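You operate a simulated robot arm through the tools that you are given. There is no shell and no other tool. Be economical: measure what you need, move in short steps, check, and stop when the job is done.

You run a simulated robot arm. Do the job below in one go: nothing can be reset, and whatever is moved stays where it is left.

TASK
Run bare bearing 57 across the slide plate and set it on the meter.
Fine: lay it on the yellow pad, switch on, slide it to the white pad, switch off; then the teal pad.
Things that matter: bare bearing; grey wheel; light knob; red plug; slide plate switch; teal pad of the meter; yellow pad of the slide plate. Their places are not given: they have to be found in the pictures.

The check looks at the end state, three seconds after you hand in, the way a careful person would. Anything else that was tipped, shoved, dropped, spilled or broken makes it a failure.

THE ROBOT
A 6-joint arm with a two-finger parallel gripper, fixed in place. Base frame: the origin is at the foot of the arm, x ahead of it, y to its left, z up. Lengths are in m, angles in rad, forces in N, time in s.
With the tool pointing down near the work surface it reaches from about 0.24 to 0.64 m from the base axis. Its first joint turns from -1.152 to 1.152 rad. Payload 2.7 kg.
The tool frame sits at the grasp point between the pads (the TCP): z along the fingers, y along the line on which they close. The tips reach 0.023 m beyond it. Largest opening 0.094 m; finger width 0.038, thickness 0.01; the body of the gripper, 0.054 by 0.096 m, starts 0.039 m behind the TCP.
Orientation is told as [roll, pitch, yaw] about the base's x, y, z axes, in that order, counted from this pose: with the fingers straight down and closing along the base's y, the tool's x points along the base's -x, its y along +y and its z along -z.

THE INTERFACE
- The arm moves only by the tool play_rows. Its argument "series" is a list of rows, each a list of 7 numbers: the shift along the tool's x, y, z in units of 300 mm (1.0 is 300 mm), then the turn, a rotation vector about the tool's x, y, z in units of 180 degrees (1.0 is 180 degrees), then the closure, from 0 (fully open) to 1 (shut). In form: [[tx, ty, tz, wx, wy, wz, claw], ...]. A call has 1 to 12 rows; each row is the pose to reach, as a shift and turn from the pose commanded when the call began, along the tool's axes at that moment. A call with a number of a shift or a turn outside -1 to 1 is refused whole. Rows are played at 5 a second. More than 0.05 m and 0.15 rad between two rows, or a gripper value outside its range, and nothing of the call is played. A pose out of reach is approached as far as the arm can. The call stops where the force on the tool passes 90 N (or 10 N more than at its start, if that is more) or the arm is blocked; 0.2 s more then pass. Each finger travels about 0.045 m/s and halts on what it meets, pressing with about 25 N; the grip force reading is that of the motor and also rises with nothing between the fingers. The clock runs only during rows and for 0.2 s after the last one: add rows that repeat a pose to give the fingers time. The reply holds the time, the measured pose of the TCP, the force on the tool along the base axes, the opening and the grip force, in the units named above and with some noise, with the torque about the TCP (base axes, N m) and any sound that the robot's microphone picked up.
- Cameras (640 x 400 px; columns grow to the right, rows downward): "scene" is fixed at [0.0841, -0.4365, 1.4025]; the picture's right is [0.71, -0.71, 0.00], its down [-0.41, -0.41, -0.81] and it looks along [0.58, 0.57, -0.58] (base axes); focal length 214 px, centre (320, 200). "wrist" rides on the gripper at [0.086, 0.016, -0.074] in the tool frame; the picture's right is [-0.18, 0.98, 0.00], its down [-0.58, -0.11, -0.81] and it looks along [-0.79, -0.15, 0.59] (tool axes); focal length 243 px, centre (320, 200).
- capture(camera): a new picture of that camera. It takes no simulated time.
- pixel_to_xyz(camera, pixels): there is no depth. For up to 12 entries [column, row, z] of the newest picture of that camera ("zoom" is the newest enlarged one), the place [x, y] in the base frame at which the ray of that pixel passes the height z, good to about 0.002 m. It takes no simulated time.
- zoom(camera, box): a new picture of the part [left, top, right, bottom] of that camera's present view, enlarged. It takes no simulated time.
- hand_in(): hands the job in; it is judged then, once.

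Work in short steps. Measure before you move; look again where a grasp or a placing could have gone wrong, and mend it. You have 80 turns and 38 pictures in all, those below and enlarged ones among them. Open the gripper and draw the arm clear of the work before you hand the job in, unless the task says otherwise; then end with one line.

The tools are called after ">>>" as a command line: name --pt "numbers of a row" for each row, then --argument value for the rest, lists and objects as JSON in quotes. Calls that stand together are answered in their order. play_rows: Moves the arm, as the interface text tells. Its arguments: {"type":"object","properties":{"series":{"type":"array","items":{"type":"array","items":{"type":"number"}}}},"required":["series"]} The other tools are called the same way: capture (camera) takes a picture; pixel_to_xyz (camera, pixels) gives the place at which the rays of pixels pass given heights; zoom (camera, box) takes an enlarged picture of a part of a camera's view; hand_in () hands the job in.

At the start:

```text
clock: 0.0
tool_pos: [0.2931, -0.0, 1.317]
tcp_rot: [0.001, -0.002, 0.002]
force: [-0.4, 1.1, 1.2]
ft_torque: [0.02, 0.04, 0.0]
finger_gap: 0.0938
grasp_force: 0.0
```

scene: 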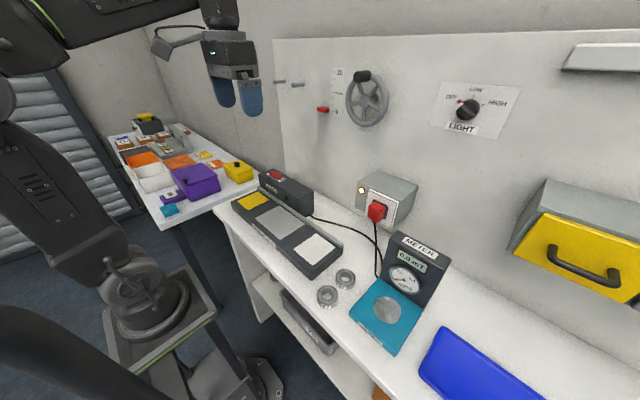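
wrist: 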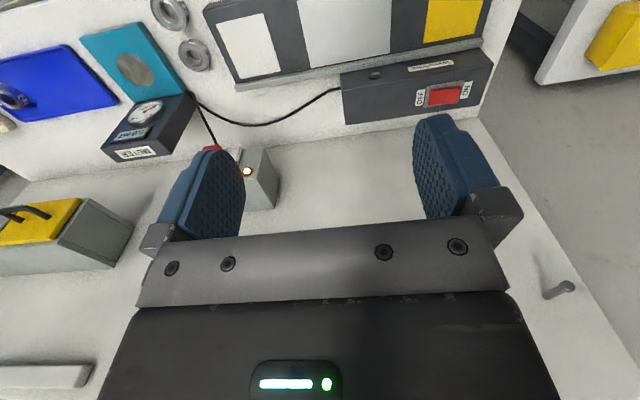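

The scene picture shows two bearings near (327,295) and (345,278), the slide plate at about (285,230) and the meter at about (400,300). I zoom in to read labels and details.

>>> zoom --camera "scene" --box '[220, 160, 460, 360]'

>>> zoom --camera "wrist" --box '[0, 0, 240, 150]'

>>> zoom --camera "scene" --box '[270, 50, 530, 230]'

```text
2.00 times, centred on (340, 260) of scene
```

zoom: 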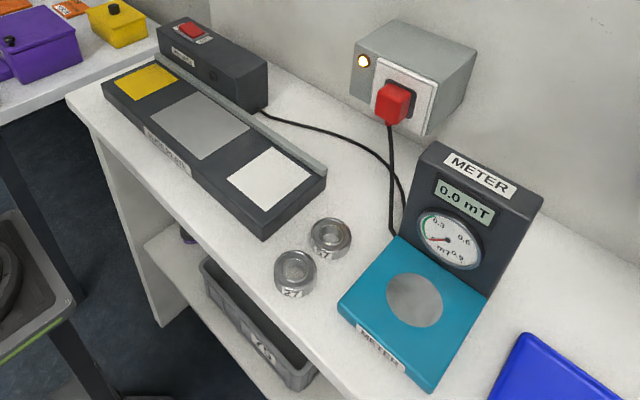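

```text
2.67 times, centred on (120, 75) of wrist
```

zoom: 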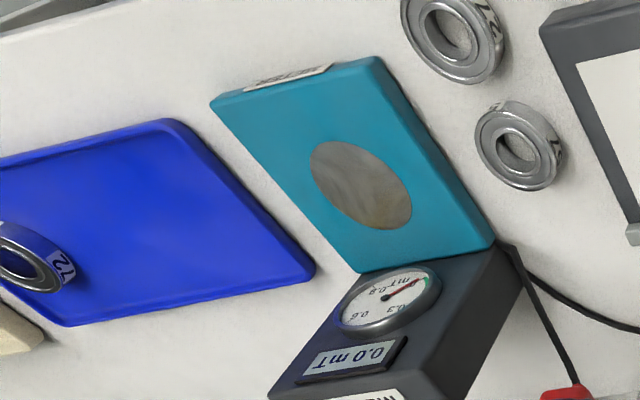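

```text
2.22 times, centred on (400, 140) of scene
```

zoom: 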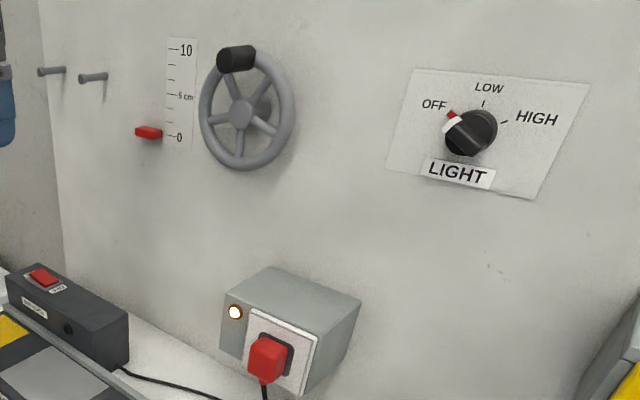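

The bearings' numbers aren't readable yet; I triangulate the height using matching points in both cameras (bearing centres, white pad corners).

>>> pixel_to_xyz --camera "scene" --pixels '[[345, 278, 0.7], [345, 278, 0.8], [345, 278, 0.9], [345, 278, 1.0], [327, 295, 0.8], [327, 295, 0.9], [388, 310, 0.8], [388, 310, 0.9]]'

>>> pixel_to_xyz --camera "wrist" --pixels '[[194, 54, 0.7], [194, 54, 0.8], [194, 54, 0.9], [194, 54, 1.0], [169, 13, 0.8], [169, 13, 0.9], [135, 69, 0.8], [135, 69, 0.9]]'

```text
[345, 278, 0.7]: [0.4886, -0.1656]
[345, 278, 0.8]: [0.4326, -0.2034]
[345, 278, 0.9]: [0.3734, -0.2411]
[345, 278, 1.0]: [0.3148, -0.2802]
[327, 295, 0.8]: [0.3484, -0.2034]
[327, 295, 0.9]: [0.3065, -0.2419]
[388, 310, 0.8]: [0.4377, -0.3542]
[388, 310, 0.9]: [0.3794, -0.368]
```

```text
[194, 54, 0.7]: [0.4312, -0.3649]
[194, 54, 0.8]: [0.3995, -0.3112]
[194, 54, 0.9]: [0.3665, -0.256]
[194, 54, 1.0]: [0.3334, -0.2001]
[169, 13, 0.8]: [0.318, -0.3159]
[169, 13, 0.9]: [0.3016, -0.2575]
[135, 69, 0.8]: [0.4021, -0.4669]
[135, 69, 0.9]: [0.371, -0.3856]
```

Bearing tops sit at z≈0.916, at about (0.363,-0.247) and (0.299,-0.248). I zoom tightly to read their numbers.

>>> zoom --camera "scene" --box '[310, 260, 374, 310]'

>>> zoom --camera "wrist" --box '[140, 0, 230, 76]'

```text
8.00 times, centred on (342, 285) of scene
```

zoom: 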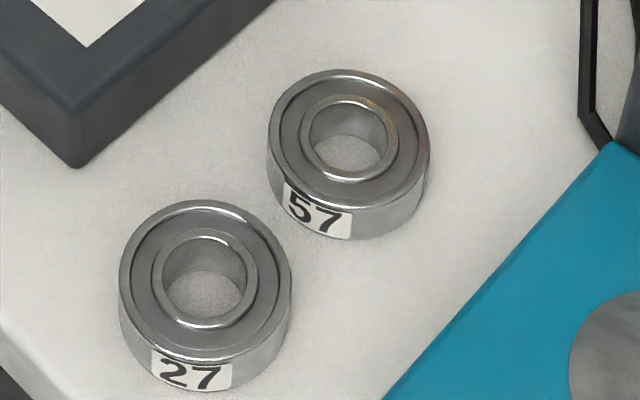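

```text
5.26 times, centred on (185, 38) of wrist
```

zoom: 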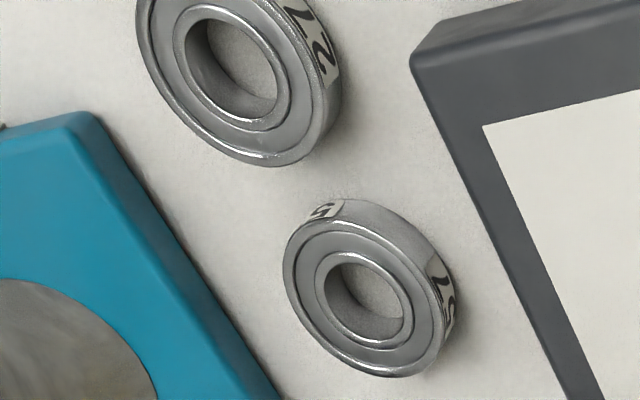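

Bearing 57 is the one at (345,278), about 50 mm in diameter. Next I locate pads and switch by triangulating with both full images.

>>> capture --camera "scene"

>>> pixel_to_xyz --camera "wrist" --pixels '[[248, 46, 0.9], [248, 46, 0.95], [452, 18, 0.9], [452, 18, 0.95], [445, 96, 0.95], [445, 96, 1.0], [135, 69, 0.9], [135, 69, 0.95], [486, 36, 0.9], [486, 36, 0.95], [240, 88, 0.9], [240, 88, 0.95]]'

>>> zoom --camera "scene" --box '[225, 160, 353, 290]'

```text
30 pictures are left
```

scene: 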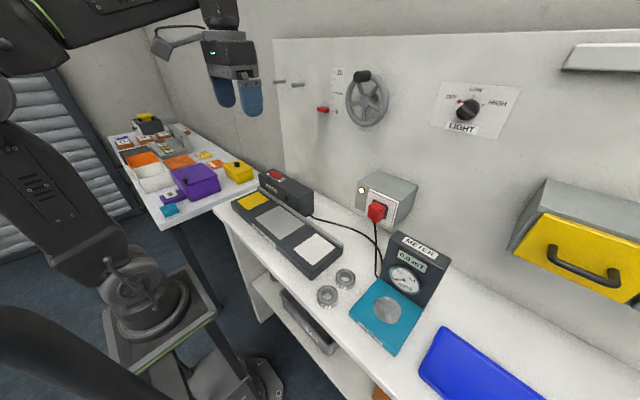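

```text
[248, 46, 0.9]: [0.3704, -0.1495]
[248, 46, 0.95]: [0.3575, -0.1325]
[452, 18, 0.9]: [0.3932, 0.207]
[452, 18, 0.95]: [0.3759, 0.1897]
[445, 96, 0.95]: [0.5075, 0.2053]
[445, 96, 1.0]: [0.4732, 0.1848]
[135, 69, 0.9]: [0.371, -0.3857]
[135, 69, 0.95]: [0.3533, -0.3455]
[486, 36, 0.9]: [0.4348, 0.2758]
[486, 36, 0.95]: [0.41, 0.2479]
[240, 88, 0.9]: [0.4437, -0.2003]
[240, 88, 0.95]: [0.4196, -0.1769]
```

```text
3.08 times, centred on (289, 225) of scene
```

zoom: 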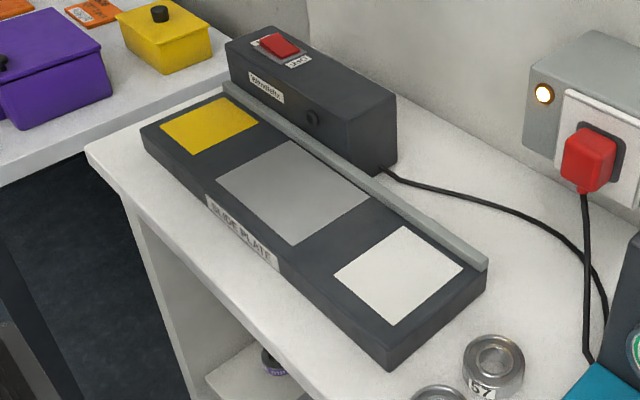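

I project pad corners and switch from this zoom at candidate heights.

>>> pixel_to_xyz --camera "zoom" --pixels '[[160, 124, 0.935], [221, 97, 0.935], [258, 123, 0.935], [194, 155, 0.935], [334, 272, 0.935], [405, 226, 0.935], [462, 268, 0.935], [393, 325, 0.935], [399, 275, 0.9], [208, 125, 0.9], [280, 45, 0.95], [280, 45, 1.0]]'

>>> pixel_to_xyz --camera "zoom" --pixels '[[223, 86, 0.945], [487, 262, 0.945], [141, 135, 0.935], [390, 355, 0.935], [232, 42, 1.0], [344, 118, 1.0], [397, 92, 1.0], [280, 26, 1.0], [390, 372, 0.9], [293, 190, 0.935], [300, 48, 0.99], [260, 40, 0.99]]'

```text
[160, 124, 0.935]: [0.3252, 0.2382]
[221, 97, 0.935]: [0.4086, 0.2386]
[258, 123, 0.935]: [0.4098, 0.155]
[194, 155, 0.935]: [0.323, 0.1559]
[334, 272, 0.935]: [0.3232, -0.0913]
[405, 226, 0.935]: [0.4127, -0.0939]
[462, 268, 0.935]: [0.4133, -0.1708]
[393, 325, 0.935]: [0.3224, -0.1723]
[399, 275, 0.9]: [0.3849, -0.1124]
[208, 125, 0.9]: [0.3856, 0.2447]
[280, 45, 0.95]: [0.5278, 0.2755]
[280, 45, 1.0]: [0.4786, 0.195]
```

```text
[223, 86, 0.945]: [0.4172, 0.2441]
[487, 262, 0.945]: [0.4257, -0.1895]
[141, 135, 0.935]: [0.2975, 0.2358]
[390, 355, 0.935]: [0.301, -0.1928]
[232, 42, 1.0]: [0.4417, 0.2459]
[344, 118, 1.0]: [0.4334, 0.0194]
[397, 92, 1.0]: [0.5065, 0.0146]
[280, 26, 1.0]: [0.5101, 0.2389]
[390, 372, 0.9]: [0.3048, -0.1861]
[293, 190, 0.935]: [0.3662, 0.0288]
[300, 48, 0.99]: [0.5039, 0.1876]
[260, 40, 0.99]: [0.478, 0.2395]
```

Plate top is at z≈0.937, yellow centre (0.366,0.197), white centre (0.367,-0.132), switch ≈(0.471,0.181,1.008), and bearing 57 ≈(0.363,-0.247). I move above the bearing with the fingers partly closed to 70 mm.

>>> play_rows --pt "-0.029 -0.103 0.09 0 0 0 0.1" --pt "-0.058 -0.206 0.18 0 0 0 0.25" --pt "-0.087 -0.309 0.27 0 0 0 0.25" --pt "-0.117 -0.412 0.36 0 0 0 0.25" --pt "-0.146 -0.515 0.45 0 0 0 0.25" --pt "-0.175 -0.618 0.54 0 0 0 0.25" --pt "-0.204 -0.72 0.63 0 0 0 0.25" --pt "-0.233 -0.823 0.723 0 0 0 0.25" --pt "-0.233 -0.823 0.723 0 0 0 0.25"

>>> capture --camera "wrist"

```text
clock: 2.0
tool_pos: [0.3631, -0.2469, 1.0994]
tcp_rot: [-0.002, 0.0, 0.002]
force: [0.6, 0.2, -0.2]
ft_torque: [-0.01, -0.05, 0.03]
finger_gap: 0.0705
grasp_force: 0.0
```

```text
28 pictures are left
```

wrist: 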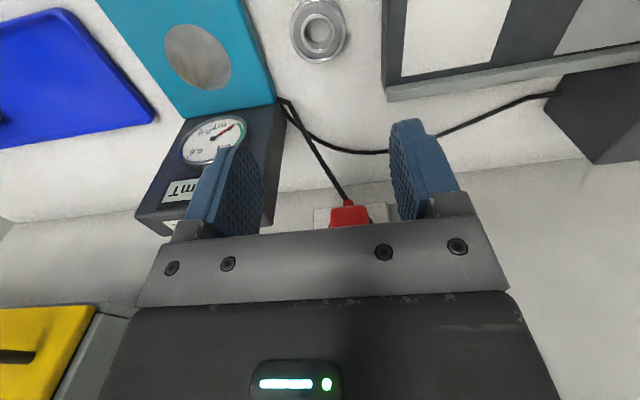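

The bearing shows at (320,30), between teal pad edge (275,95) and slide plate corner (387,100). I measure these points.

>>> zoom --camera "wrist" --box '[220, 0, 420, 125]'

>>> pixel_to_xyz --camera "wrist" --pixels '[[319, 31, 0.916], [387, 100, 0.9], [383, 10, 0.9], [275, 97, 0.918], [241, 0, 0.918], [197, 57, 0.918], [187, 117, 0.918], [386, 85, 0.937], [96, 0, 0.918]]'

```text
3.20 times, centred on (320, 62) of wrist
```

zoom: 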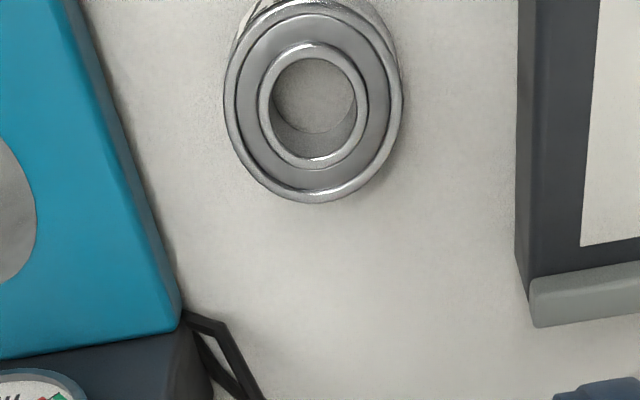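

```text
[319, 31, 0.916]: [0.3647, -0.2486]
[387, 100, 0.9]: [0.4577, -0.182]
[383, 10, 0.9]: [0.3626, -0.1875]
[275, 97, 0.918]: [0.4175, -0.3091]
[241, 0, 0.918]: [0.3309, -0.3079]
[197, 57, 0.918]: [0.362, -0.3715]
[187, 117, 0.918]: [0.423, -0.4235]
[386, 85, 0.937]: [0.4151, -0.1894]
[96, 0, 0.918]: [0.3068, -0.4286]
```

I refine the bearing's rim and centre from the zoom.

>>> pixel_to_xyz --camera "zoom" --pixels '[[224, 95, 0.917], [402, 95, 0.917], [313, 103, 0.917], [320, 202, 0.917], [306, 5, 0.917], [516, 150, 0.937], [530, 150, 0.937], [150, 230, 0.918], [36, 215, 0.918]]'

```text
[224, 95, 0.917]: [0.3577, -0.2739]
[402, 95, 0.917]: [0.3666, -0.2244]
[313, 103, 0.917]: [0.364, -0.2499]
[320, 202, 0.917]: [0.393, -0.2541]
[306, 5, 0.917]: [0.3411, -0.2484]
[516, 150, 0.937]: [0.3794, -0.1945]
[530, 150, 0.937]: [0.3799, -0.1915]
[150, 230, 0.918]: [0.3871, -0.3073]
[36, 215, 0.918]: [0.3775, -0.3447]
```

Bearing centre is (0.366,-0.249); plate edge -0.194 and teal edge -0.308 leave ~10 mm beside the fingers. I descend to TCP z=0.930 first.

>>> play_rows --pt "-0.01 -0.007 0.12 0 0 0 0.25" --pt "-0.01 -0.007 0.24 0 0 0 0.25" --pt "-0.01 -0.007 0.36 0 0 0 0.25" --pt "-0.01 -0.007 0.46 0 0 0 0.25" --pt "-0.01 -0.007 0.53 0 0 0 0.25" --pt "-0.01 -0.007 0.565 0 0 0 0.25" --pt "-0.01 -0.007 0.565 0 0 0 0.25"

>>> capture --camera "wrist"

>>> zoom --camera "scene" --box '[300, 230, 400, 310]'

```text
clock: 3.6
tool_pos: [0.3665, -0.2488, 0.9314]
tcp_rot: [-0.001, 0.0, 0.002]
force: [0.0, -0.5, 0.4]
ft_torque: [0.02, -0.02, 0.02]
finger_gap: 0.0706
grasp_force: 0.0
```

```text
26 pictures are left
```

wrist: 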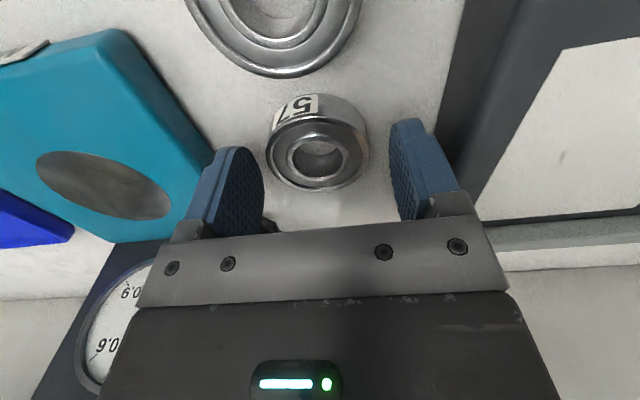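

```text
5.00 times, centred on (350, 270) of scene
```

zoom: 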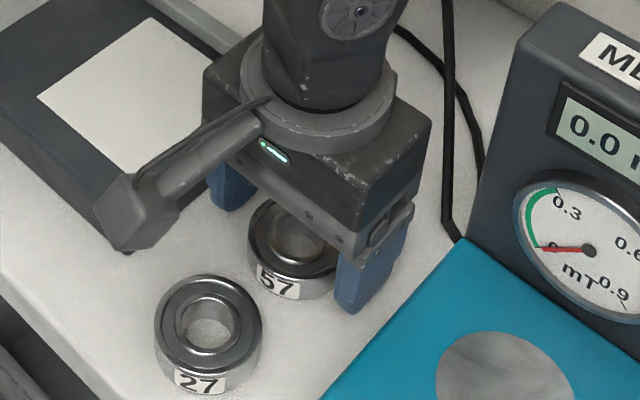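

The bearing is centred between the fingers with clear space around. I lower 4 mm and close.

>>> play_rows --pt "0 0 0.013 0 0 0 0.25" --pt "0 0 0.013 0 0 0 0.4" --pt "0 0 0.013 0 0 0 0.6" --pt "0 0 0.013 0 0 0 0.7" --pt "0 0 0.013 0 0 0 0.7"

```text
clock: 4.8
tool_pos: [0.366, -0.2488, 0.9275]
tcp_rot: [0.0, 0.001, 0.0]
force: [-1.2, -0.4, 0.4]
ft_torque: [0.01, -0.02, 0.0]
finger_gap: 0.0507
grasp_force: 24.8
```

Gripped at 50.7 mm with 25 N. I lift 0.1 m and begin travelling to +y.

>>> play_rows --pt "0 0 -0.1 0 0 0 0.7" --pt "0 0 -0.22 0 0 0 0.7" --pt "0 0 -0.333 0 0 0 0.7" --pt "0 0.14 -0.333 0 0 0 0.7" --pt "0 0.28 -0.333 0 0 0 0.7" --pt "0 0.42 -0.333 0 0 0 0.7" --pt "0 0.56 -0.333 0 0 0 0.7" --pt "0 0.7 -0.333 0 0 0 0.7" --pt "0 0.8 -0.333 0 0 0 0.7"

>>> play_rows --pt "0 0.13 0 0 0 0 0.7" --pt "0 0.26 0 0 0 0 0.7" --pt "0 0.39 0 0 0 0 0.7" --pt "0 0.52 0 0 0 0 0.7" --pt "0 0.62 0 0 0 0 0.7" --pt "0 0.686 0 0 0 0 0.7" --pt "0 0.686 0 0 0 0 0.7"

>>> capture --camera "wrist"

```text
clock: 6.8
tool_pos: [0.3667, -0.0083, 1.0257]
tcp_rot: [0.002, 0.0, 0.001]
force: [0.1, 0.1, 0.6]
ft_torque: [0.01, 0.0, 0.01]
finger_gap: 0.0283
grasp_force: 0.1
```

```text
clock: 8.4
tool_pos: [0.3662, 0.1983, 1.0252]
tcp_rot: [-0.002, -0.001, 0.002]
force: [0.6, 0.4, -0.1]
ft_torque: [0.0, -0.01, 0.02]
finger_gap: 0.0281
grasp_force: 0.1
```

```text
24 pictures are left
```

wrist: 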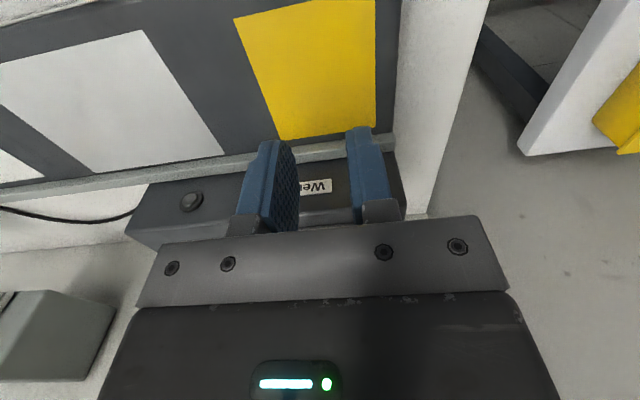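

The gap closed to 28 mm: the bearing slipped out. I look for where it is.

>>> capture --camera "scene"

>>> zoom --camera "scene" --box '[250, 200, 410, 320]'

```text
23 pictures are left
```

scene: 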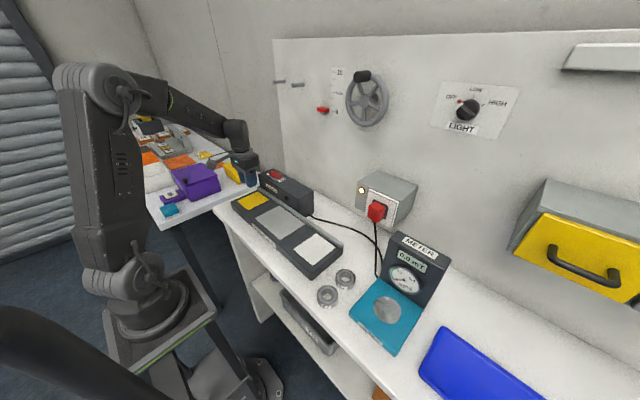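

```text
3.33 times, centred on (330, 260) of scene
```

zoom: 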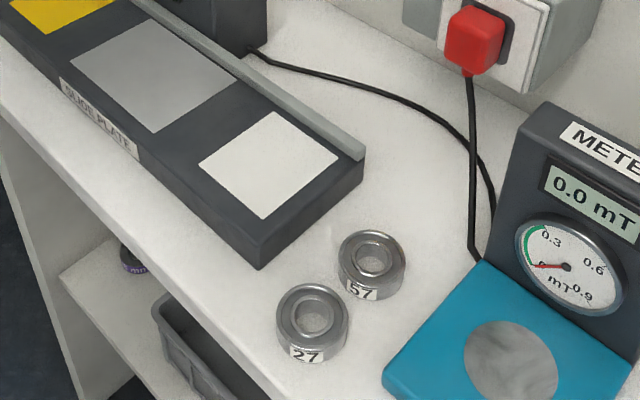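

Bearing 57 is still standing next to 27 on the table, seemingly unmoved; the grip was probably too high on it. I return above it, opening to 70 mm first.

>>> play_rows --pt "0 0 -0.1 0 0 0 0.25" --pt "0 -0.15 -0.15 0 0 0 0.25" --pt "0 -0.3 -0.15 0 0 0 0.25" --pt "0 -0.45 -0.15 0 0 0 0.25" --pt "0 -0.6 -0.15 0 0 0 0.25" --pt "0 -0.75 -0.15 0 0 0 0.25" --pt "0 -0.9 -0.15 0 0 0 0.25"

>>> play_rows --pt "0 -0.15 0 0 0 0 0.25" --pt "0 -0.3 0 0 0 0 0.25" --pt "0 -0.45 0 0 0 0 0.25" --pt "0 -0.587 0 0 0 0 0.25" --pt "0 -0.587 -0.05 0 0 0 0.25" --pt "0 -0.587 -0.05 0 0 0 0.25"

>>> zoom --camera "wrist" --box '[220, 0, 420, 125]'

```text
clock: 10.0
tool_pos: [0.3662, -0.0742, 1.072]
tcp_rot: [0.0, 0.0, 0.001]
force: [0.0, -0.3, 0.0]
ft_torque: [0.02, 0.03, 0.01]
finger_gap: 0.0704
grasp_force: 0.1
```

```text
clock: 11.4
tool_pos: [0.3663, -0.2498, 1.0851]
tcp_rot: [0.0, -0.001, 0.001]
force: [0.7, -0.4, 0.2]
ft_torque: [-0.01, -0.03, 0.07]
finger_gap: 0.0703
grasp_force: 0.0
```

```text
3.20 times, centred on (320, 62) of wrist
```

zoom: 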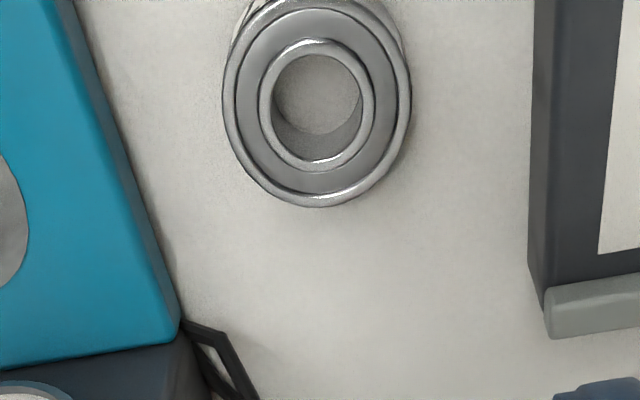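

The bearing is at zoom (316,102); I measure it again.

>>> pixel_to_xyz --camera "zoom" --pixels '[[222, 95, 0.916], [411, 95, 0.916], [316, 102, 0.916], [320, 208, 0.916], [316, 102, 0.91], [534, 160, 0.937], [160, 260, 0.918]]'

```text
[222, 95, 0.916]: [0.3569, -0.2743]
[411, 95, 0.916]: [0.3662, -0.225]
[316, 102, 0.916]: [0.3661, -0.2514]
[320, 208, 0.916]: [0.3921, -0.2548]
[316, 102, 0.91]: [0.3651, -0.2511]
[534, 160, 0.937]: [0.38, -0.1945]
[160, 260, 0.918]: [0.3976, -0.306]
```

Still at (0.366,-0.250). I descend to 0.928, then probe lower in 1–2 mm rows watching force.

>>> play_rows --pt "0 0 0.12 0 0 0 0.25" --pt "0 0 0.24 0 0 0 0.25" --pt "0 0 0.36 0 0 0 0.25" --pt "0 0 0.46 0 0 0 0.25" --pt "0 0 0.515 0 0 0 0.25" --pt "0 0 0.528 0 0 0 0.25" --pt "0 0 0.528 0 0 0 0.25"

>>> play_rows --pt "0 0 0.005 0 0 0 0.25" --pt "0 0 0.009 0 0 0 0.25" --pt "0 0 0.009 0 0 0 0.25"

```text
clock: 13.0
tool_pos: [0.3668, -0.2495, 0.9287]
tcp_rot: [0.001, -0.001, 0.001]
force: [0.1, -0.1, -0.7]
ft_torque: [0.01, -0.01, 0.0]
finger_gap: 0.0708
grasp_force: 0.0
```

```text
clock: 13.8
tool_pos: [0.3664, -0.2494, 0.9257]
tcp_rot: [-0.001, -0.001, 0.001]
force: [-1.1, 0.2, 0.3]
ft_torque: [0.01, 0.01, -0.02]
finger_gap: 0.0707
grasp_force: 0.0
```

No contact yet at 0.9257; I probe another 3 mm.

>>> play_rows --pt "0 0 0.005 0 0 0 0.25" --pt "0 0 0.01 0 0 0 0.25" --pt "0 0 0.01 0 0 0 0.25"

```text
clock: 14.6
tool_pos: [0.3658, -0.2503, 0.9233]
tcp_rot: [-0.002, 0.001, 0.0]
force: [-0.7, 0.2, 5.3]
ft_torque: [0.2, 0.12, 0.01]
finger_gap: 0.0706
grasp_force: 0.1
```

Tips touch the table at z≈0.923. I raise ~1 mm, close, then lift gently 9 mm and check the gap.

>>> play_rows --pt "0 0 -0.004 0 0 0 0.25" --pt "0 0 -0.004 0 0 0 0.45" --pt "0 0 -0.004 0 0 0 0.65" --pt "0 0 -0.004 0 0 0 1.0" --pt "0 0 -0.004 0 0 0 1.0" --pt "0 0 -0.004 0 0 0 1.0" --pt "0 0 -0.009 0 0 0 1.0" --pt "0 0 -0.016 0 0 0 1.0" --pt "0 0 -0.025 0 0 0 1.0" --pt "0 0 -0.035 0 0 0 1.0" --pt "0 0 -0.035 0 0 0 1.0"

>>> zoom --camera "scene" --box '[300, 230, 400, 310]'

```text
clock: 17.0
tool_pos: [0.3665, -0.2501, 0.9331]
tcp_rot: [0.0, 0.0, 0.0]
force: [0.0, 0.5, -2.0]
ft_torque: [0.0, 0.01, 0.03]
finger_gap: 0.0507
grasp_force: 25.2
```

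```text
5.00 times, centred on (350, 270) of scene
```

zoom: 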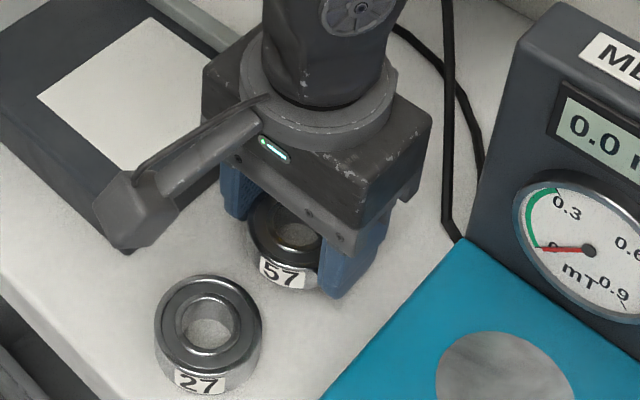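

Held and lifted (weight ≈2 N). I continue up slowly and check the gap.

>>> play_rows --pt "0 0 -0.02 0 0 0 1.0" --pt "0 0 -0.05 0 0 0 1.0" --pt "0 0 -0.09 0 0 0 1.0" --pt "0 0 -0.13 0 0 0 1.0" --pt "0 0 -0.17 0 0 0 1.0" --pt "0 0 -0.2 0 0 0 1.0" --pt "0 0 -0.22 0 0 0 1.0" --pt "0 0 -0.22 0 0 0 1.0"

```text
clock: 18.8
tool_pos: [0.3665, -0.2498, 1.0003]
tcp_rot: [0.0, -0.001, 0.002]
force: [0.0, 0.7, -2.2]
ft_torque: [-0.02, -0.01, 0.0]
finger_gap: 0.0505
grasp_force: 25.0
```

Still held. I travel toward yellow (y 0.197) with ramped steps, in two calls.

>>> play_rows --pt "0 0.03 0 0 0 0 1.0" --pt "0 0.09 0 0 0 0 1.0" --pt "0 0.17 0 0 0 0 1.0" --pt "0 0.26 0 0 0 0 1.0" --pt "0 0.35 0 0 0 0 1.0" --pt "0 0.44 0 0 0 0 1.0" --pt "0 0.53 0 0 0 0 1.0" --pt "0 0.62 0 0 0 0 1.0" --pt "0 0.69 0 0 0 0 1.0" --pt "0 0.74 0 0 0 0 1.0" --pt "0 0.76 0 0 0 0 1.0"

>>> play_rows --pt "0 0.03 0 0 0 0 1.0" --pt "0 0.09 0 0 0 0 1.0" --pt "0 0.17 0 0 0 0 1.0" --pt "0 0.26 0 0 0 0 1.0" --pt "0 0.35 0 0 0 0 1.0" --pt "0 0.44 0 0 0 0 1.0" --pt "0 0.53 0 0 0 0 1.0" --pt "0 0.61 0 0 0 0 1.0" --pt "0 0.67 0 0 0 0 1.0" --pt "0 0.71 0 0 0 0 1.0" --pt "0 0.727 0 0 0 0 1.0" --pt "0 0.727 0 0 0 0 1.0"

>>> capture --camera "wrist"

```text
clock: 21.2
tool_pos: [0.367, -0.0207, 0.9981]
tcp_rot: [0.001, -0.001, 0.003]
force: [0.2, 0.1, -1.0]
ft_torque: [-0.03, 0.0, -0.01]
finger_gap: 0.0504
grasp_force: 25.2
```

```text
clock: 23.8
tool_pos: [0.3657, 0.1969, 0.9978]
tcp_rot: [0.001, 0.0, 0.002]
force: [-0.2, 0.5, -1.6]
ft_torque: [0.0, 0.0, 0.0]
finger_gap: 0.0505
grasp_force: 24.8
```

```text
19 pictures are left
```

wrist: 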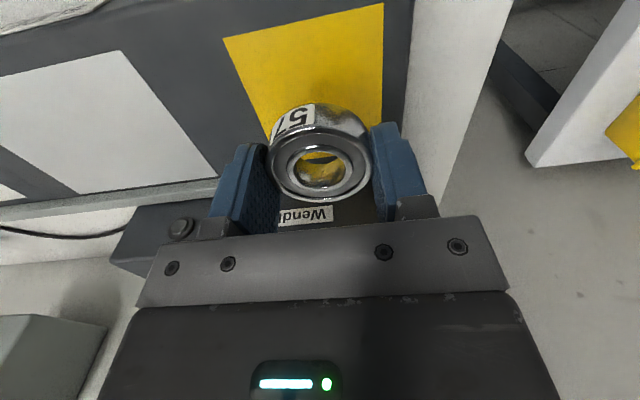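

Held level above the yellow pad; I check the pad's corners from this view at z 0.937.

>>> pixel_to_xyz --camera "wrist" --pixels '[[223, 38, 0.937], [384, 2, 0.937], [382, 127, 0.937], [223, 38, 0.942], [384, 2, 0.942], [382, 127, 0.942]]'

```text
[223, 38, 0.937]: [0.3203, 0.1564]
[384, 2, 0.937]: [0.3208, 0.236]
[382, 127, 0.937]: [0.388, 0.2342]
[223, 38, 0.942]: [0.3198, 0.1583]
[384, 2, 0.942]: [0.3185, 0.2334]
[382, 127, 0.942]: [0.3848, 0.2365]
```

Pad centre (0.365,0.197) confirmed. I lower to 0.965, then probe for contact.

>>> play_rows --pt "0 0 0.02 0 0 0 1.0" --pt "0 0 0.05 0 0 0 1.0" --pt "0 0 0.08 0 0 0 1.0" --pt "0 0 0.1 0 0 0 1.0" --pt "0 0 0.11 0 0 0 1.0" --pt "0 0 0.11 0 0 0 1.0"

>>> play_rows --pt "0 0 0.004 0 0 0 1.0" --pt "0 0 0.007 0 0 0 1.0" --pt "0 0 0.007 0 0 0 1.0"

```text
clock: 25.2
tool_pos: [0.3666, 0.1964, 0.9655]
tcp_rot: [-0.001, 0.001, 0.002]
force: [0.1, -0.1, -0.7]
ft_torque: [-0.02, 0.02, -0.01]
finger_gap: 0.0505
grasp_force: 25.0
```

```text
clock: 26.0
tool_pos: [0.3651, 0.1967, 0.9636]
tcp_rot: [-0.002, 0.001, 0.001]
force: [0.9, 0.3, -1.9]
ft_torque: [0.02, -0.04, 0.0]
finger_gap: 0.0504
grasp_force: 24.5
```

No contact at 0.9636 yet; continuing down in millimetre steps.

>>> play_rows --pt "0 0 0.004 0 0 0 1.0" --pt "0 0 0.007 0 0 0 1.0" --pt "0 0 0.007 0 0 0 1.0"

>>> play_rows --pt "0 0 0.004 0 0 0 1.0" --pt "0 0 0.004 0 0 0 1.0"

```text
clock: 26.8
tool_pos: [0.3657, 0.1979, 0.9623]
tcp_rot: [-0.003, 0.0, 0.0]
force: [-0.7, 0.2, -2.1]
ft_torque: [0.0, -0.03, 0.0]
finger_gap: 0.0506
grasp_force: 25.2
```

```text
clock: 27.4
tool_pos: [0.3661, 0.1964, 0.9599]
tcp_rot: [-0.002, 0.0, 0.002]
force: [-0.5, 0.0, -1.3]
ft_torque: [0.0, -0.02, -0.01]
finger_gap: 0.0503
grasp_force: 25.2
```

Still weight only; continue.

>>> play_rows --pt "0 0 0.004 0 0 0 1.0" --pt "0 0 0.004 0 0 0 1.0"

>>> play_rows --pt "0 0 0.004 0 0 0 1.0" --pt "0 0 0.004 0 0 0 1.0"

```text
clock: 28.0
tool_pos: [0.3666, 0.1975, 0.9592]
tcp_rot: [-0.002, 0.0, 0.001]
force: [0.7, -0.1, -1.6]
ft_torque: [-0.01, -0.03, -0.01]
finger_gap: 0.0507
grasp_force: 25.1
```

```text
clock: 28.6
tool_pos: [0.3655, 0.1966, 0.9585]
tcp_rot: [-0.001, -0.002, 0.002]
force: [-4.0, -2.5, 12.6]
ft_torque: [-0.21, 0.23, 0.02]
finger_gap: 0.0506
grasp_force: 25.1
```

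Contact at 0.9585 (12 N): the bearing sits on the pad. I release and rise straight up, then look.

>>> play_rows --pt "0 0 -0.003 0 0 0 0.45" --pt "0 0 -0.003 0 0 0 0.25" --pt "0 0 -0.003 0 0 0 0.25" --pt "0 0 -0.003 0 0 0 0.25" --pt "0 0 -0.06 0 0 0 0.25" --pt "0 0 -0.16 0 0 0 0.25" --pt "0 0 -0.3 0 0 0 0.25" --pt "0 0 -0.45 0 0 0 0.25" --pt "0.2 0 -0.45 0 0 0 0.25" --pt "0.2 0 -0.45 0 0 0 0.6"

>>> zoom --camera "wrist" --box '[200, 60, 440, 210]'

```text
refused: row 9 steps farther than a row can; nothing moved
```

```text
2.67 times, centred on (320, 135) of wrist
```

zoom: 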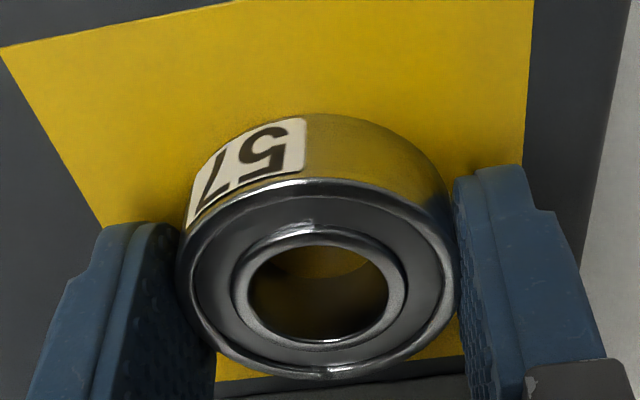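

The row step was too large (60 mm), nothing moved; I repeat with smaller steps.

>>> play_rows --pt "0 0 -0.003 0 0 0 0.45" --pt "0 0 -0.003 0 0 0 0.25" --pt "0 0 -0.003 0 0 0 0.25" --pt "0 0 -0.003 0 0 0 0.25" --pt "0 0 -0.06 0 0 0 0.25" --pt "0 0 -0.16 0 0 0 0.25" --pt "0 0 -0.3 0 0 0 0.25" --pt "0 0 -0.45 0 0 0 0.25" --pt "0.14 0 -0.45 0 0 0 0.6" --pt "0.28 0 -0.45 0 0 0 1.0" --pt "0.28 0 -0.45 0 0 0 1.0"

>>> zoom --camera "scene" --box '[225, 160, 325, 240]'

>>> capture --camera "wrist"

```text
clock: 31.0
tool_pos: [0.2824, 0.1975, 1.0929]
tcp_rot: [-0.001, 0.0, 0.001]
force: [0.0, 0.2, -0.5]
ft_torque: [0.0, -0.02, -0.02]
finger_gap: 0.0003
grasp_force: 0.0
```

```text
5.00 times, centred on (275, 200) of scene
```

zoom: 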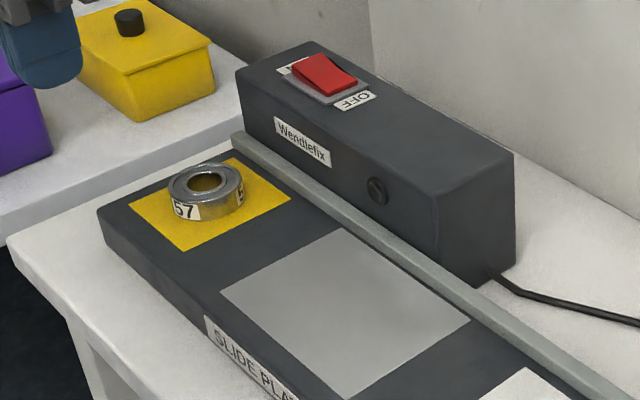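

```text
16 pictures are left
```

wrist: 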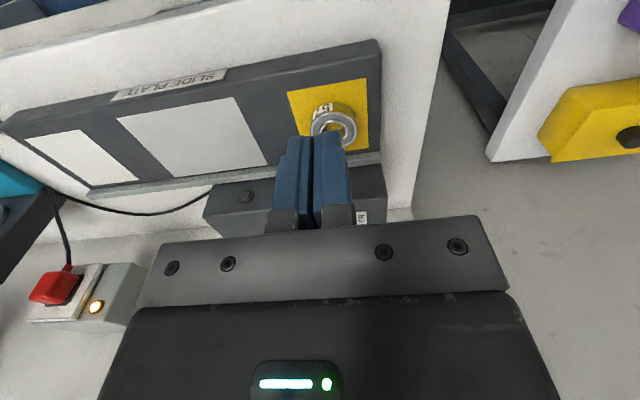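

The bearing sits on yellow; the rocker's OFF side (-y) is down and ON (+y) end raised. I measure rocker points.

>>> pixel_to_xyz --camera "zoom" --pixels '[[292, 64, 1.01], [320, 53, 1.01], [322, 96, 1.005], [358, 84, 1.005], [325, 75, 1.008], [237, 72, 1.0], [440, 185, 1.0], [515, 152, 1.0], [283, 70, 1.0], [367, 92, 1.0]]'

```text
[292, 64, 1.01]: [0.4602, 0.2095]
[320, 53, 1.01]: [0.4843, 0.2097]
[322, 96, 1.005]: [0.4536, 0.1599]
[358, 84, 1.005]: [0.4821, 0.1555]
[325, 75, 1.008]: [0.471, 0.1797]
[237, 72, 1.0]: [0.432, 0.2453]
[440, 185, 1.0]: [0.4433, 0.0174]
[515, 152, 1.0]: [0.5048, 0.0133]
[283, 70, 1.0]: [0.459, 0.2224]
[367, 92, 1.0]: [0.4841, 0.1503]
```

Rocker centre ≈(0.470,0.182), ON end to y≈0.208. I move the closed fingers above (0.470,0.203), down to TCP 1.045.

>>> play_rows --pt "-0.13 0.004 0 0 0 0 1" --pt "-0.26 0.008 0 0 0 0 1" --pt "-0.39 0.012 0 0 0 0 1" --pt "-0.52 0.016 0 0 0 0 1" --pt "-0.625 0.018 0 0 0 0 1" --pt "-0.625 0.018 0.08 0 0 0 1" --pt "-0.625 0.018 0.15 0 0 0 1" --pt "-0.625 0.018 0.15 0 0 0 1"

>>> zoom --camera "scene" --box '[235, 130, 315, 194]'

```text
clock: 32.8
tool_pos: [0.4709, 0.2014, 1.0479]
tcp_rot: [0.0, 0.001, 0.001]
force: [0.2, -0.3, 0.3]
ft_torque: [0.02, -0.01, 0.04]
finger_gap: 0.0
grasp_force: 25.3
```

```text
6.25 times, centred on (275, 162) of scene
```

zoom: 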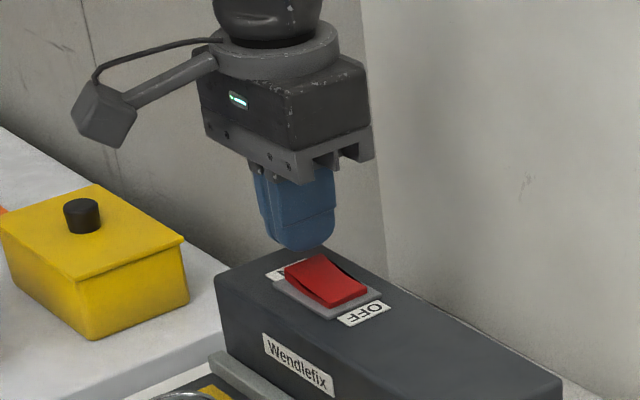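

The fingertip hangs above the ON end. I press down in small steps.

>>> play_rows --pt "0 0 0.015 0 0 0 1" --pt "0 0 0.03 0 0 0 1" --pt "0 0 0.04 0 0 0 1" --pt "0 0 0.047 0 0 0 1"

>>> play_rows --pt "0 0 0.005 0 0 0 1" --pt "0 0 0.01 0 0 0 1"

```text
clock: 33.8
tool_pos: [0.4697, 0.2033, 1.0337]
tcp_rot: [0.0, 0.001, 0.001]
force: [-0.2, -0.7, -0.1]
ft_torque: [0.02, 0.0, 0.0]
finger_gap: 0.0001
grasp_force: 25.1
heard: click
```

```text
clock: 34.4
tool_pos: [0.4692, 0.2027, 1.0315]
tcp_rot: [0.0, -0.002, 0.001]
force: [-4.2, -1.3, 12.3]
ft_torque: [-0.14, 0.17, -0.03]
finger_gap: 0.0002
grasp_force: 24.9
```

A click was heard. I rise, move back above the bearing, opening to 70 mm, and check the rocker.

>>> play_rows --pt "0 0 -0.06 0 0 0 1" --pt "0 0 -0.2 0 0 0 0.6" --pt "0.13 -0.008 -0.2 0 0 0 0.25" --pt "0.26 -0.016 -0.2 0 0 0 0.25" --pt "0.344 -0.02 -0.2 0 0 0 0.25" --pt "0.344 -0.02 -0.2 0 0 0 0.25"

>>> zoom --camera "scene" --box '[235, 150, 335, 230]'

>>> zoom --camera "wrist" --box '[220, 0, 420, 125]'

```text
clock: 35.8
tool_pos: [0.366, 0.1965, 1.0913]
tcp_rot: [0.0, -0.001, 0.002]
force: [0.6, -0.2, -0.2]
ft_torque: [-0.01, 0.0, 0.02]
finger_gap: 0.0707
grasp_force: 0.0
```

```text
5.00 times, centred on (285, 190) of scene
```

zoom: 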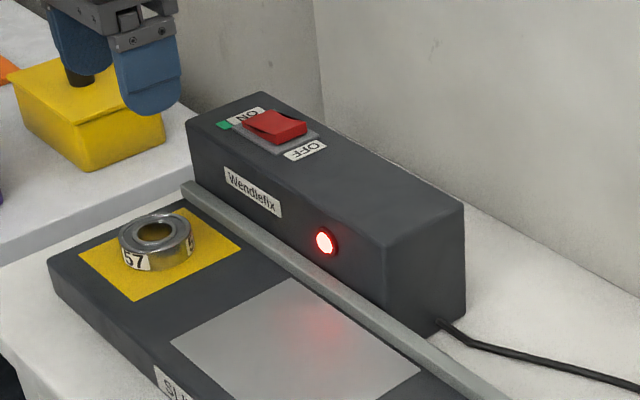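

```text
3.20 times, centred on (320, 62) of wrist
```

zoom: 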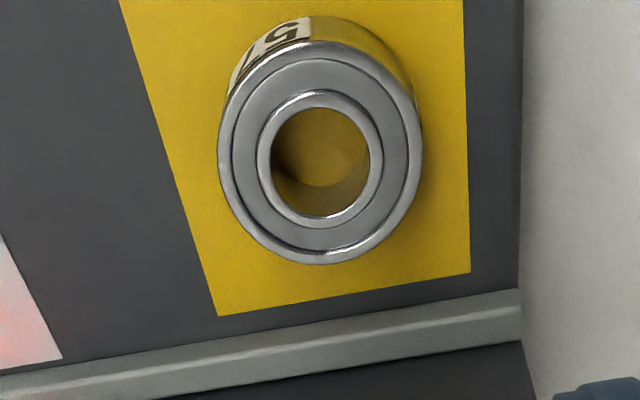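

The slide plate is on (red lamp at scene (289,187)) and the bearing is undisturbed. I descend to TCP 0.959 and grip it.

>>> play_rows --pt "0 0 0.12 0 0 0 0.25" --pt "0 0 0.24 0 0 0 0.25" --pt "0 0 0.35 0 0 0 0.25" --pt "0 0 0.41 0 0 0 0.25" --pt "0 0 0.44 0 0 0 0.25" --pt "0 0 0.44 0 0 0 0.45" --pt "0 0 0.44 0 0 0 0.65" --pt "0 0 0.44 0 0 0 1.0" --pt "0 0 0.44 0 0 0 1.0" --pt "0 0 0.44 0 0 0 1.0"

```text
clock: 38.0
tool_pos: [0.3649, 0.195, 0.9581]
tcp_rot: [-0.002, -0.001, 0.002]
force: [0.1, 0.9, -0.4]
ft_torque: [0.01, -0.02, -0.01]
finger_gap: 0.0502
grasp_force: 24.4
```

Gripped without load. I slide along -y at constant height, 15 mm per row.

>>> play_rows --pt "0 -0.02 0 0 0 0 1" --pt "0 -0.06 0 0 0 0 1" --pt "0 -0.11 0 0 0 0 1" --pt "0 -0.16 0 0 0 0 1" --pt "0 -0.21 0 0 0 0 1" --pt "0 -0.26 0 0 0 0 1" --pt "0 -0.31 0 0 0 0 1" --pt "0 -0.36 0 0 0 0 1" --pt "0 -0.41 0 0 0 0 1" --pt "0 -0.46 0 0 0 0 1" --pt "0 -0.51 0 0 0 0 1" --pt "0 -0.56 0 0 0 0 1"

>>> play_rows --pt "0 -0.05 0 0 0 0 1" --pt "0 -0.1 0 0 0 0 1" --pt "0 -0.15 0 0 0 0 1" --pt "0 -0.2 0 0 0 0 1" --pt "0 -0.25 0 0 0 0 1" --pt "0 -0.3 0 0 0 0 1" --pt "0 -0.35 0 0 0 0 1" --pt "0 -0.4 0 0 0 0 1" --pt "0 -0.45 0 0 0 0 1" --pt "0 -0.5 0 0 0 0 1" --pt "0 -0.532 0 0 0 0 1" --pt "0 -0.532 0 0 0 0 1"

>>> zoom --camera "scene" --box '[240, 170, 380, 280]'

```text
clock: 40.6
tool_pos: [0.365, 0.0272, 0.9584]
tcp_rot: [0.002, -0.001, 0.002]
force: [0.1, 0.1, -0.4]
ft_torque: [-0.03, 0.05, -0.02]
finger_gap: 0.0505
grasp_force: 25.4
```

```text
clock: 43.2
tool_pos: [0.3663, -0.1324, 0.9596]
tcp_rot: [0.001, 0.0, 0.001]
force: [0.3, -0.5, 0.2]
ft_torque: [-0.01, 0.03, -0.01]
finger_gap: 0.0504
grasp_force: 24.9
```

```text
3.64 times, centred on (310, 225) of scene
```

zoom: 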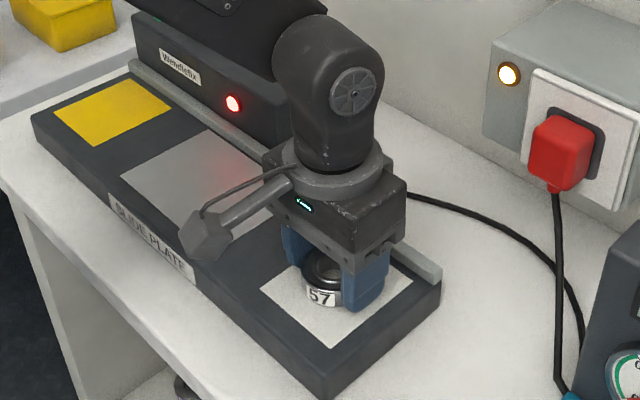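

The bearing is on white with the lamp still on. I release, rise to 1.09 and head to the switch.

>>> play_rows --pt "0 0 0 0 0 0 0.45" --pt "0 0 0 0 0 0 0.25" --pt "0 0 0 0 0 0 0.25" --pt "0 0 0 0 0 0 0.25" --pt "0 0 -0.06 0 0 0 0.25" --pt "0 0 -0.18 0 0 0 0.25" --pt "0 0 -0.31 0 0 0 0.25" --pt "0 0 -0.437 0 0 0 0.25"

>>> play_rows --pt "-0.05 0.13 0 0 0 0 0.6" --pt "-0.1 0.26 0 0 0 0 1" --pt "-0.15 0.39 0 0 0 0 1" --pt "-0.2 0.52 0 0 0 0 1" --pt "-0.25 0.65 0 0 0 0 1" --pt "-0.3 0.78 0 0 0 0 1" --pt "-0.34 0.9 0 0 0 0 1" --pt "-0.347 0.977 0 0 0 0 1" --pt "-0.347 0.977 0.08 0 0 0 1" --pt "-0.347 0.977 0.15 0 0 0 1" --pt "-0.347 0.977 0.15 0 0 0 1"

>>> zoom --camera "scene" --box '[225, 130, 345, 270]'

```text
clock: 45.0
tool_pos: [0.3673, -0.1317, 1.0912]
tcp_rot: [0.0, 0.002, 0.002]
force: [0.3, -0.3, 0.3]
ft_torque: [0.04, 0.03, 0.0]
finger_gap: 0.0705
grasp_force: 0.0
```

```text
clock: 47.4
tool_pos: [0.4709, 0.1619, 1.0447]
tcp_rot: [-0.001, 0.0, 0.002]
force: [-1.1, -0.5, 0.9]
ft_torque: [0.0, -0.02, 0.01]
finger_gap: 0.0
grasp_force: 25.5
```

```text
2.86 times, centred on (285, 200) of scene
```

zoom: 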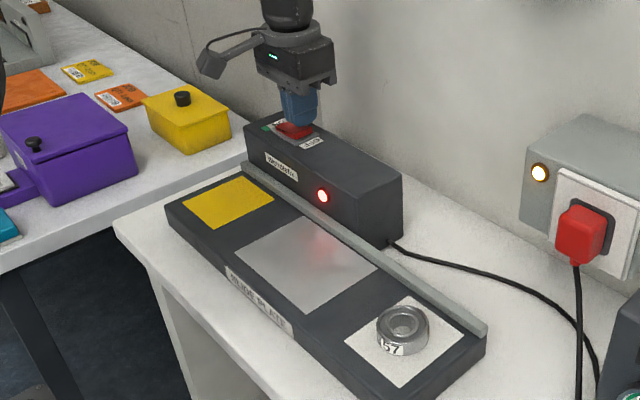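

The bearing rests on white, the closed fingers are above the OFF end. I press down in small steps until the click.

>>> play_rows --pt "0 0 0.012 0 0 0 1" --pt "0 0 0.022 0 0 0 1" --pt "0 0 0.03 0 0 0 1" --pt "0 0 0.037 0 0 0 1"

>>> play_rows --pt "0 0 0.004 0 0 0 1" --pt "0 0 0.007 0 0 0 1"

```text
clock: 48.4
tool_pos: [0.4714, 0.1628, 1.0338]
tcp_rot: [0.001, 0.0, 0.003]
force: [-0.4, 0.1, -0.1]
ft_torque: [-0.03, 0.04, -0.05]
finger_gap: 0.0001
grasp_force: 25.5
heard: click
```

```text
clock: 49.0
tool_pos: [0.4703, 0.1628, 1.0333]
tcp_rot: [0.002, -0.001, 0.001]
force: [-4.8, 0.8, 9.0]
ft_torque: [0.11, 0.16, 0.02]
finger_gap: 0.0001
grasp_force: 25.1
```

Clicked. I rise and return above the bearing at (0.3665,-0.132), opening to 70 mm, and check lamp and bearing.

>>> play_rows --pt "0 0 -0.08 0 0 0 1" --pt "0 0 -0.19 0 0 0 1" --pt "0.05 -0.12 -0.19 0 0 0 0.8" --pt "0.1 -0.25 -0.19 0 0 0 0.5" --pt "0.15 -0.38 -0.19 0 0 0 0.25" --pt "0.2 -0.51 -0.19 0 0 0 0.25" --pt "0.25 -0.64 -0.19 0 0 0 0.25" --pt "0.3 -0.77 -0.19 0 0 0 0.25" --pt "0.34 -0.9 -0.19 0 0 0 0.25" --pt "0.347 -0.98 -0.19 0 0 0 0.25" --pt "0.347 -0.98 -0.19 0 0 0 0.25"

>>> zoom --camera "scene" --box '[235, 150, 335, 230]'

>>> capture --camera "wrist"

```text
clock: 51.4
tool_pos: [0.3656, -0.1328, 1.0901]
tcp_rot: [0.0, 0.0, 0.001]
force: [-0.8, -0.4, 0.2]
ft_torque: [0.01, 0.0, 0.01]
finger_gap: 0.0708
grasp_force: 0.1
```

```text
5.00 times, centred on (285, 190) of scene
```

zoom: 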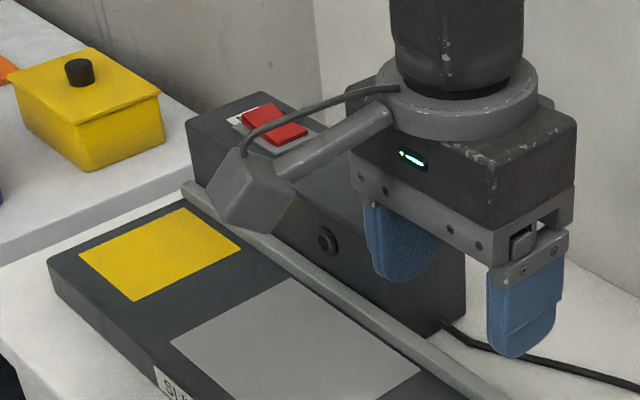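

```text
9 pictures are left
```

wrist: 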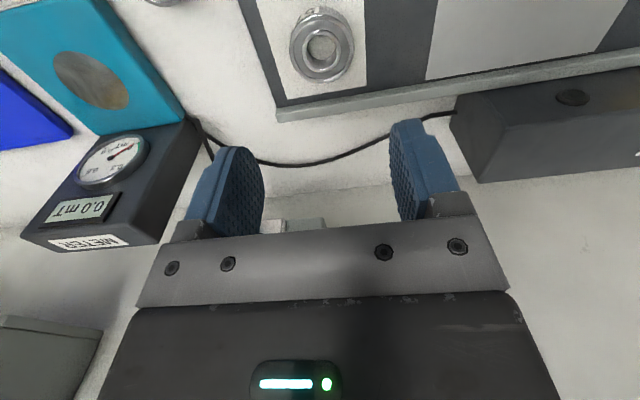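

The lamp is dark (off) and the bearing is centred below. I descend 0.1305 m and grip.

>>> play_rows --pt "0 0 0.12 0 0 0 0.25" --pt "0 0 0.24 0 0 0 0.25" --pt "0 0 0.35 0 0 0 0.25" --pt "0 0 0.41 0 0 0 0.25" --pt "0 0 0.436 0 0 0 0.25" --pt "0 0 0.436 0 0 0 0.45" --pt "0 0 0.436 0 0 0 0.65" --pt "0 0 0.436 0 0 0 1.0" --pt "0 0 0.436 0 0 0 1.0" --pt "0 0 0.436 0 0 0 1.0"

>>> play_rows --pt "0 0 -0.01 0 0 0 1" --pt "0 0 -0.03 0 0 0 1" --pt "0 0 -0.06 0 0 0 1" --pt "0 0 -0.09 0 0 0 1" --pt "0 0 -0.12 0 0 0 1" --pt "0 0 -0.14 0 0 0 1" --pt "0 0 -0.15 0 0 0 1" --pt "0 0 -0.15 0 0 0 1"

```text
clock: 53.6
tool_pos: [0.366, -0.1323, 0.9583]
tcp_rot: [0.0, -0.001, 0.001]
force: [-0.4, -0.9, 0.8]
ft_torque: [-0.01, 0.0, -0.01]
finger_gap: 0.0508
grasp_force: 25.5
```

```text
clock: 55.4
tool_pos: [0.3676, -0.1325, 1.0035]
tcp_rot: [0.0, 0.0, 0.002]
force: [-0.2, -0.1, -2.2]
ft_torque: [0.02, 0.0, -0.04]
finger_gap: 0.0507
grasp_force: 24.5
```

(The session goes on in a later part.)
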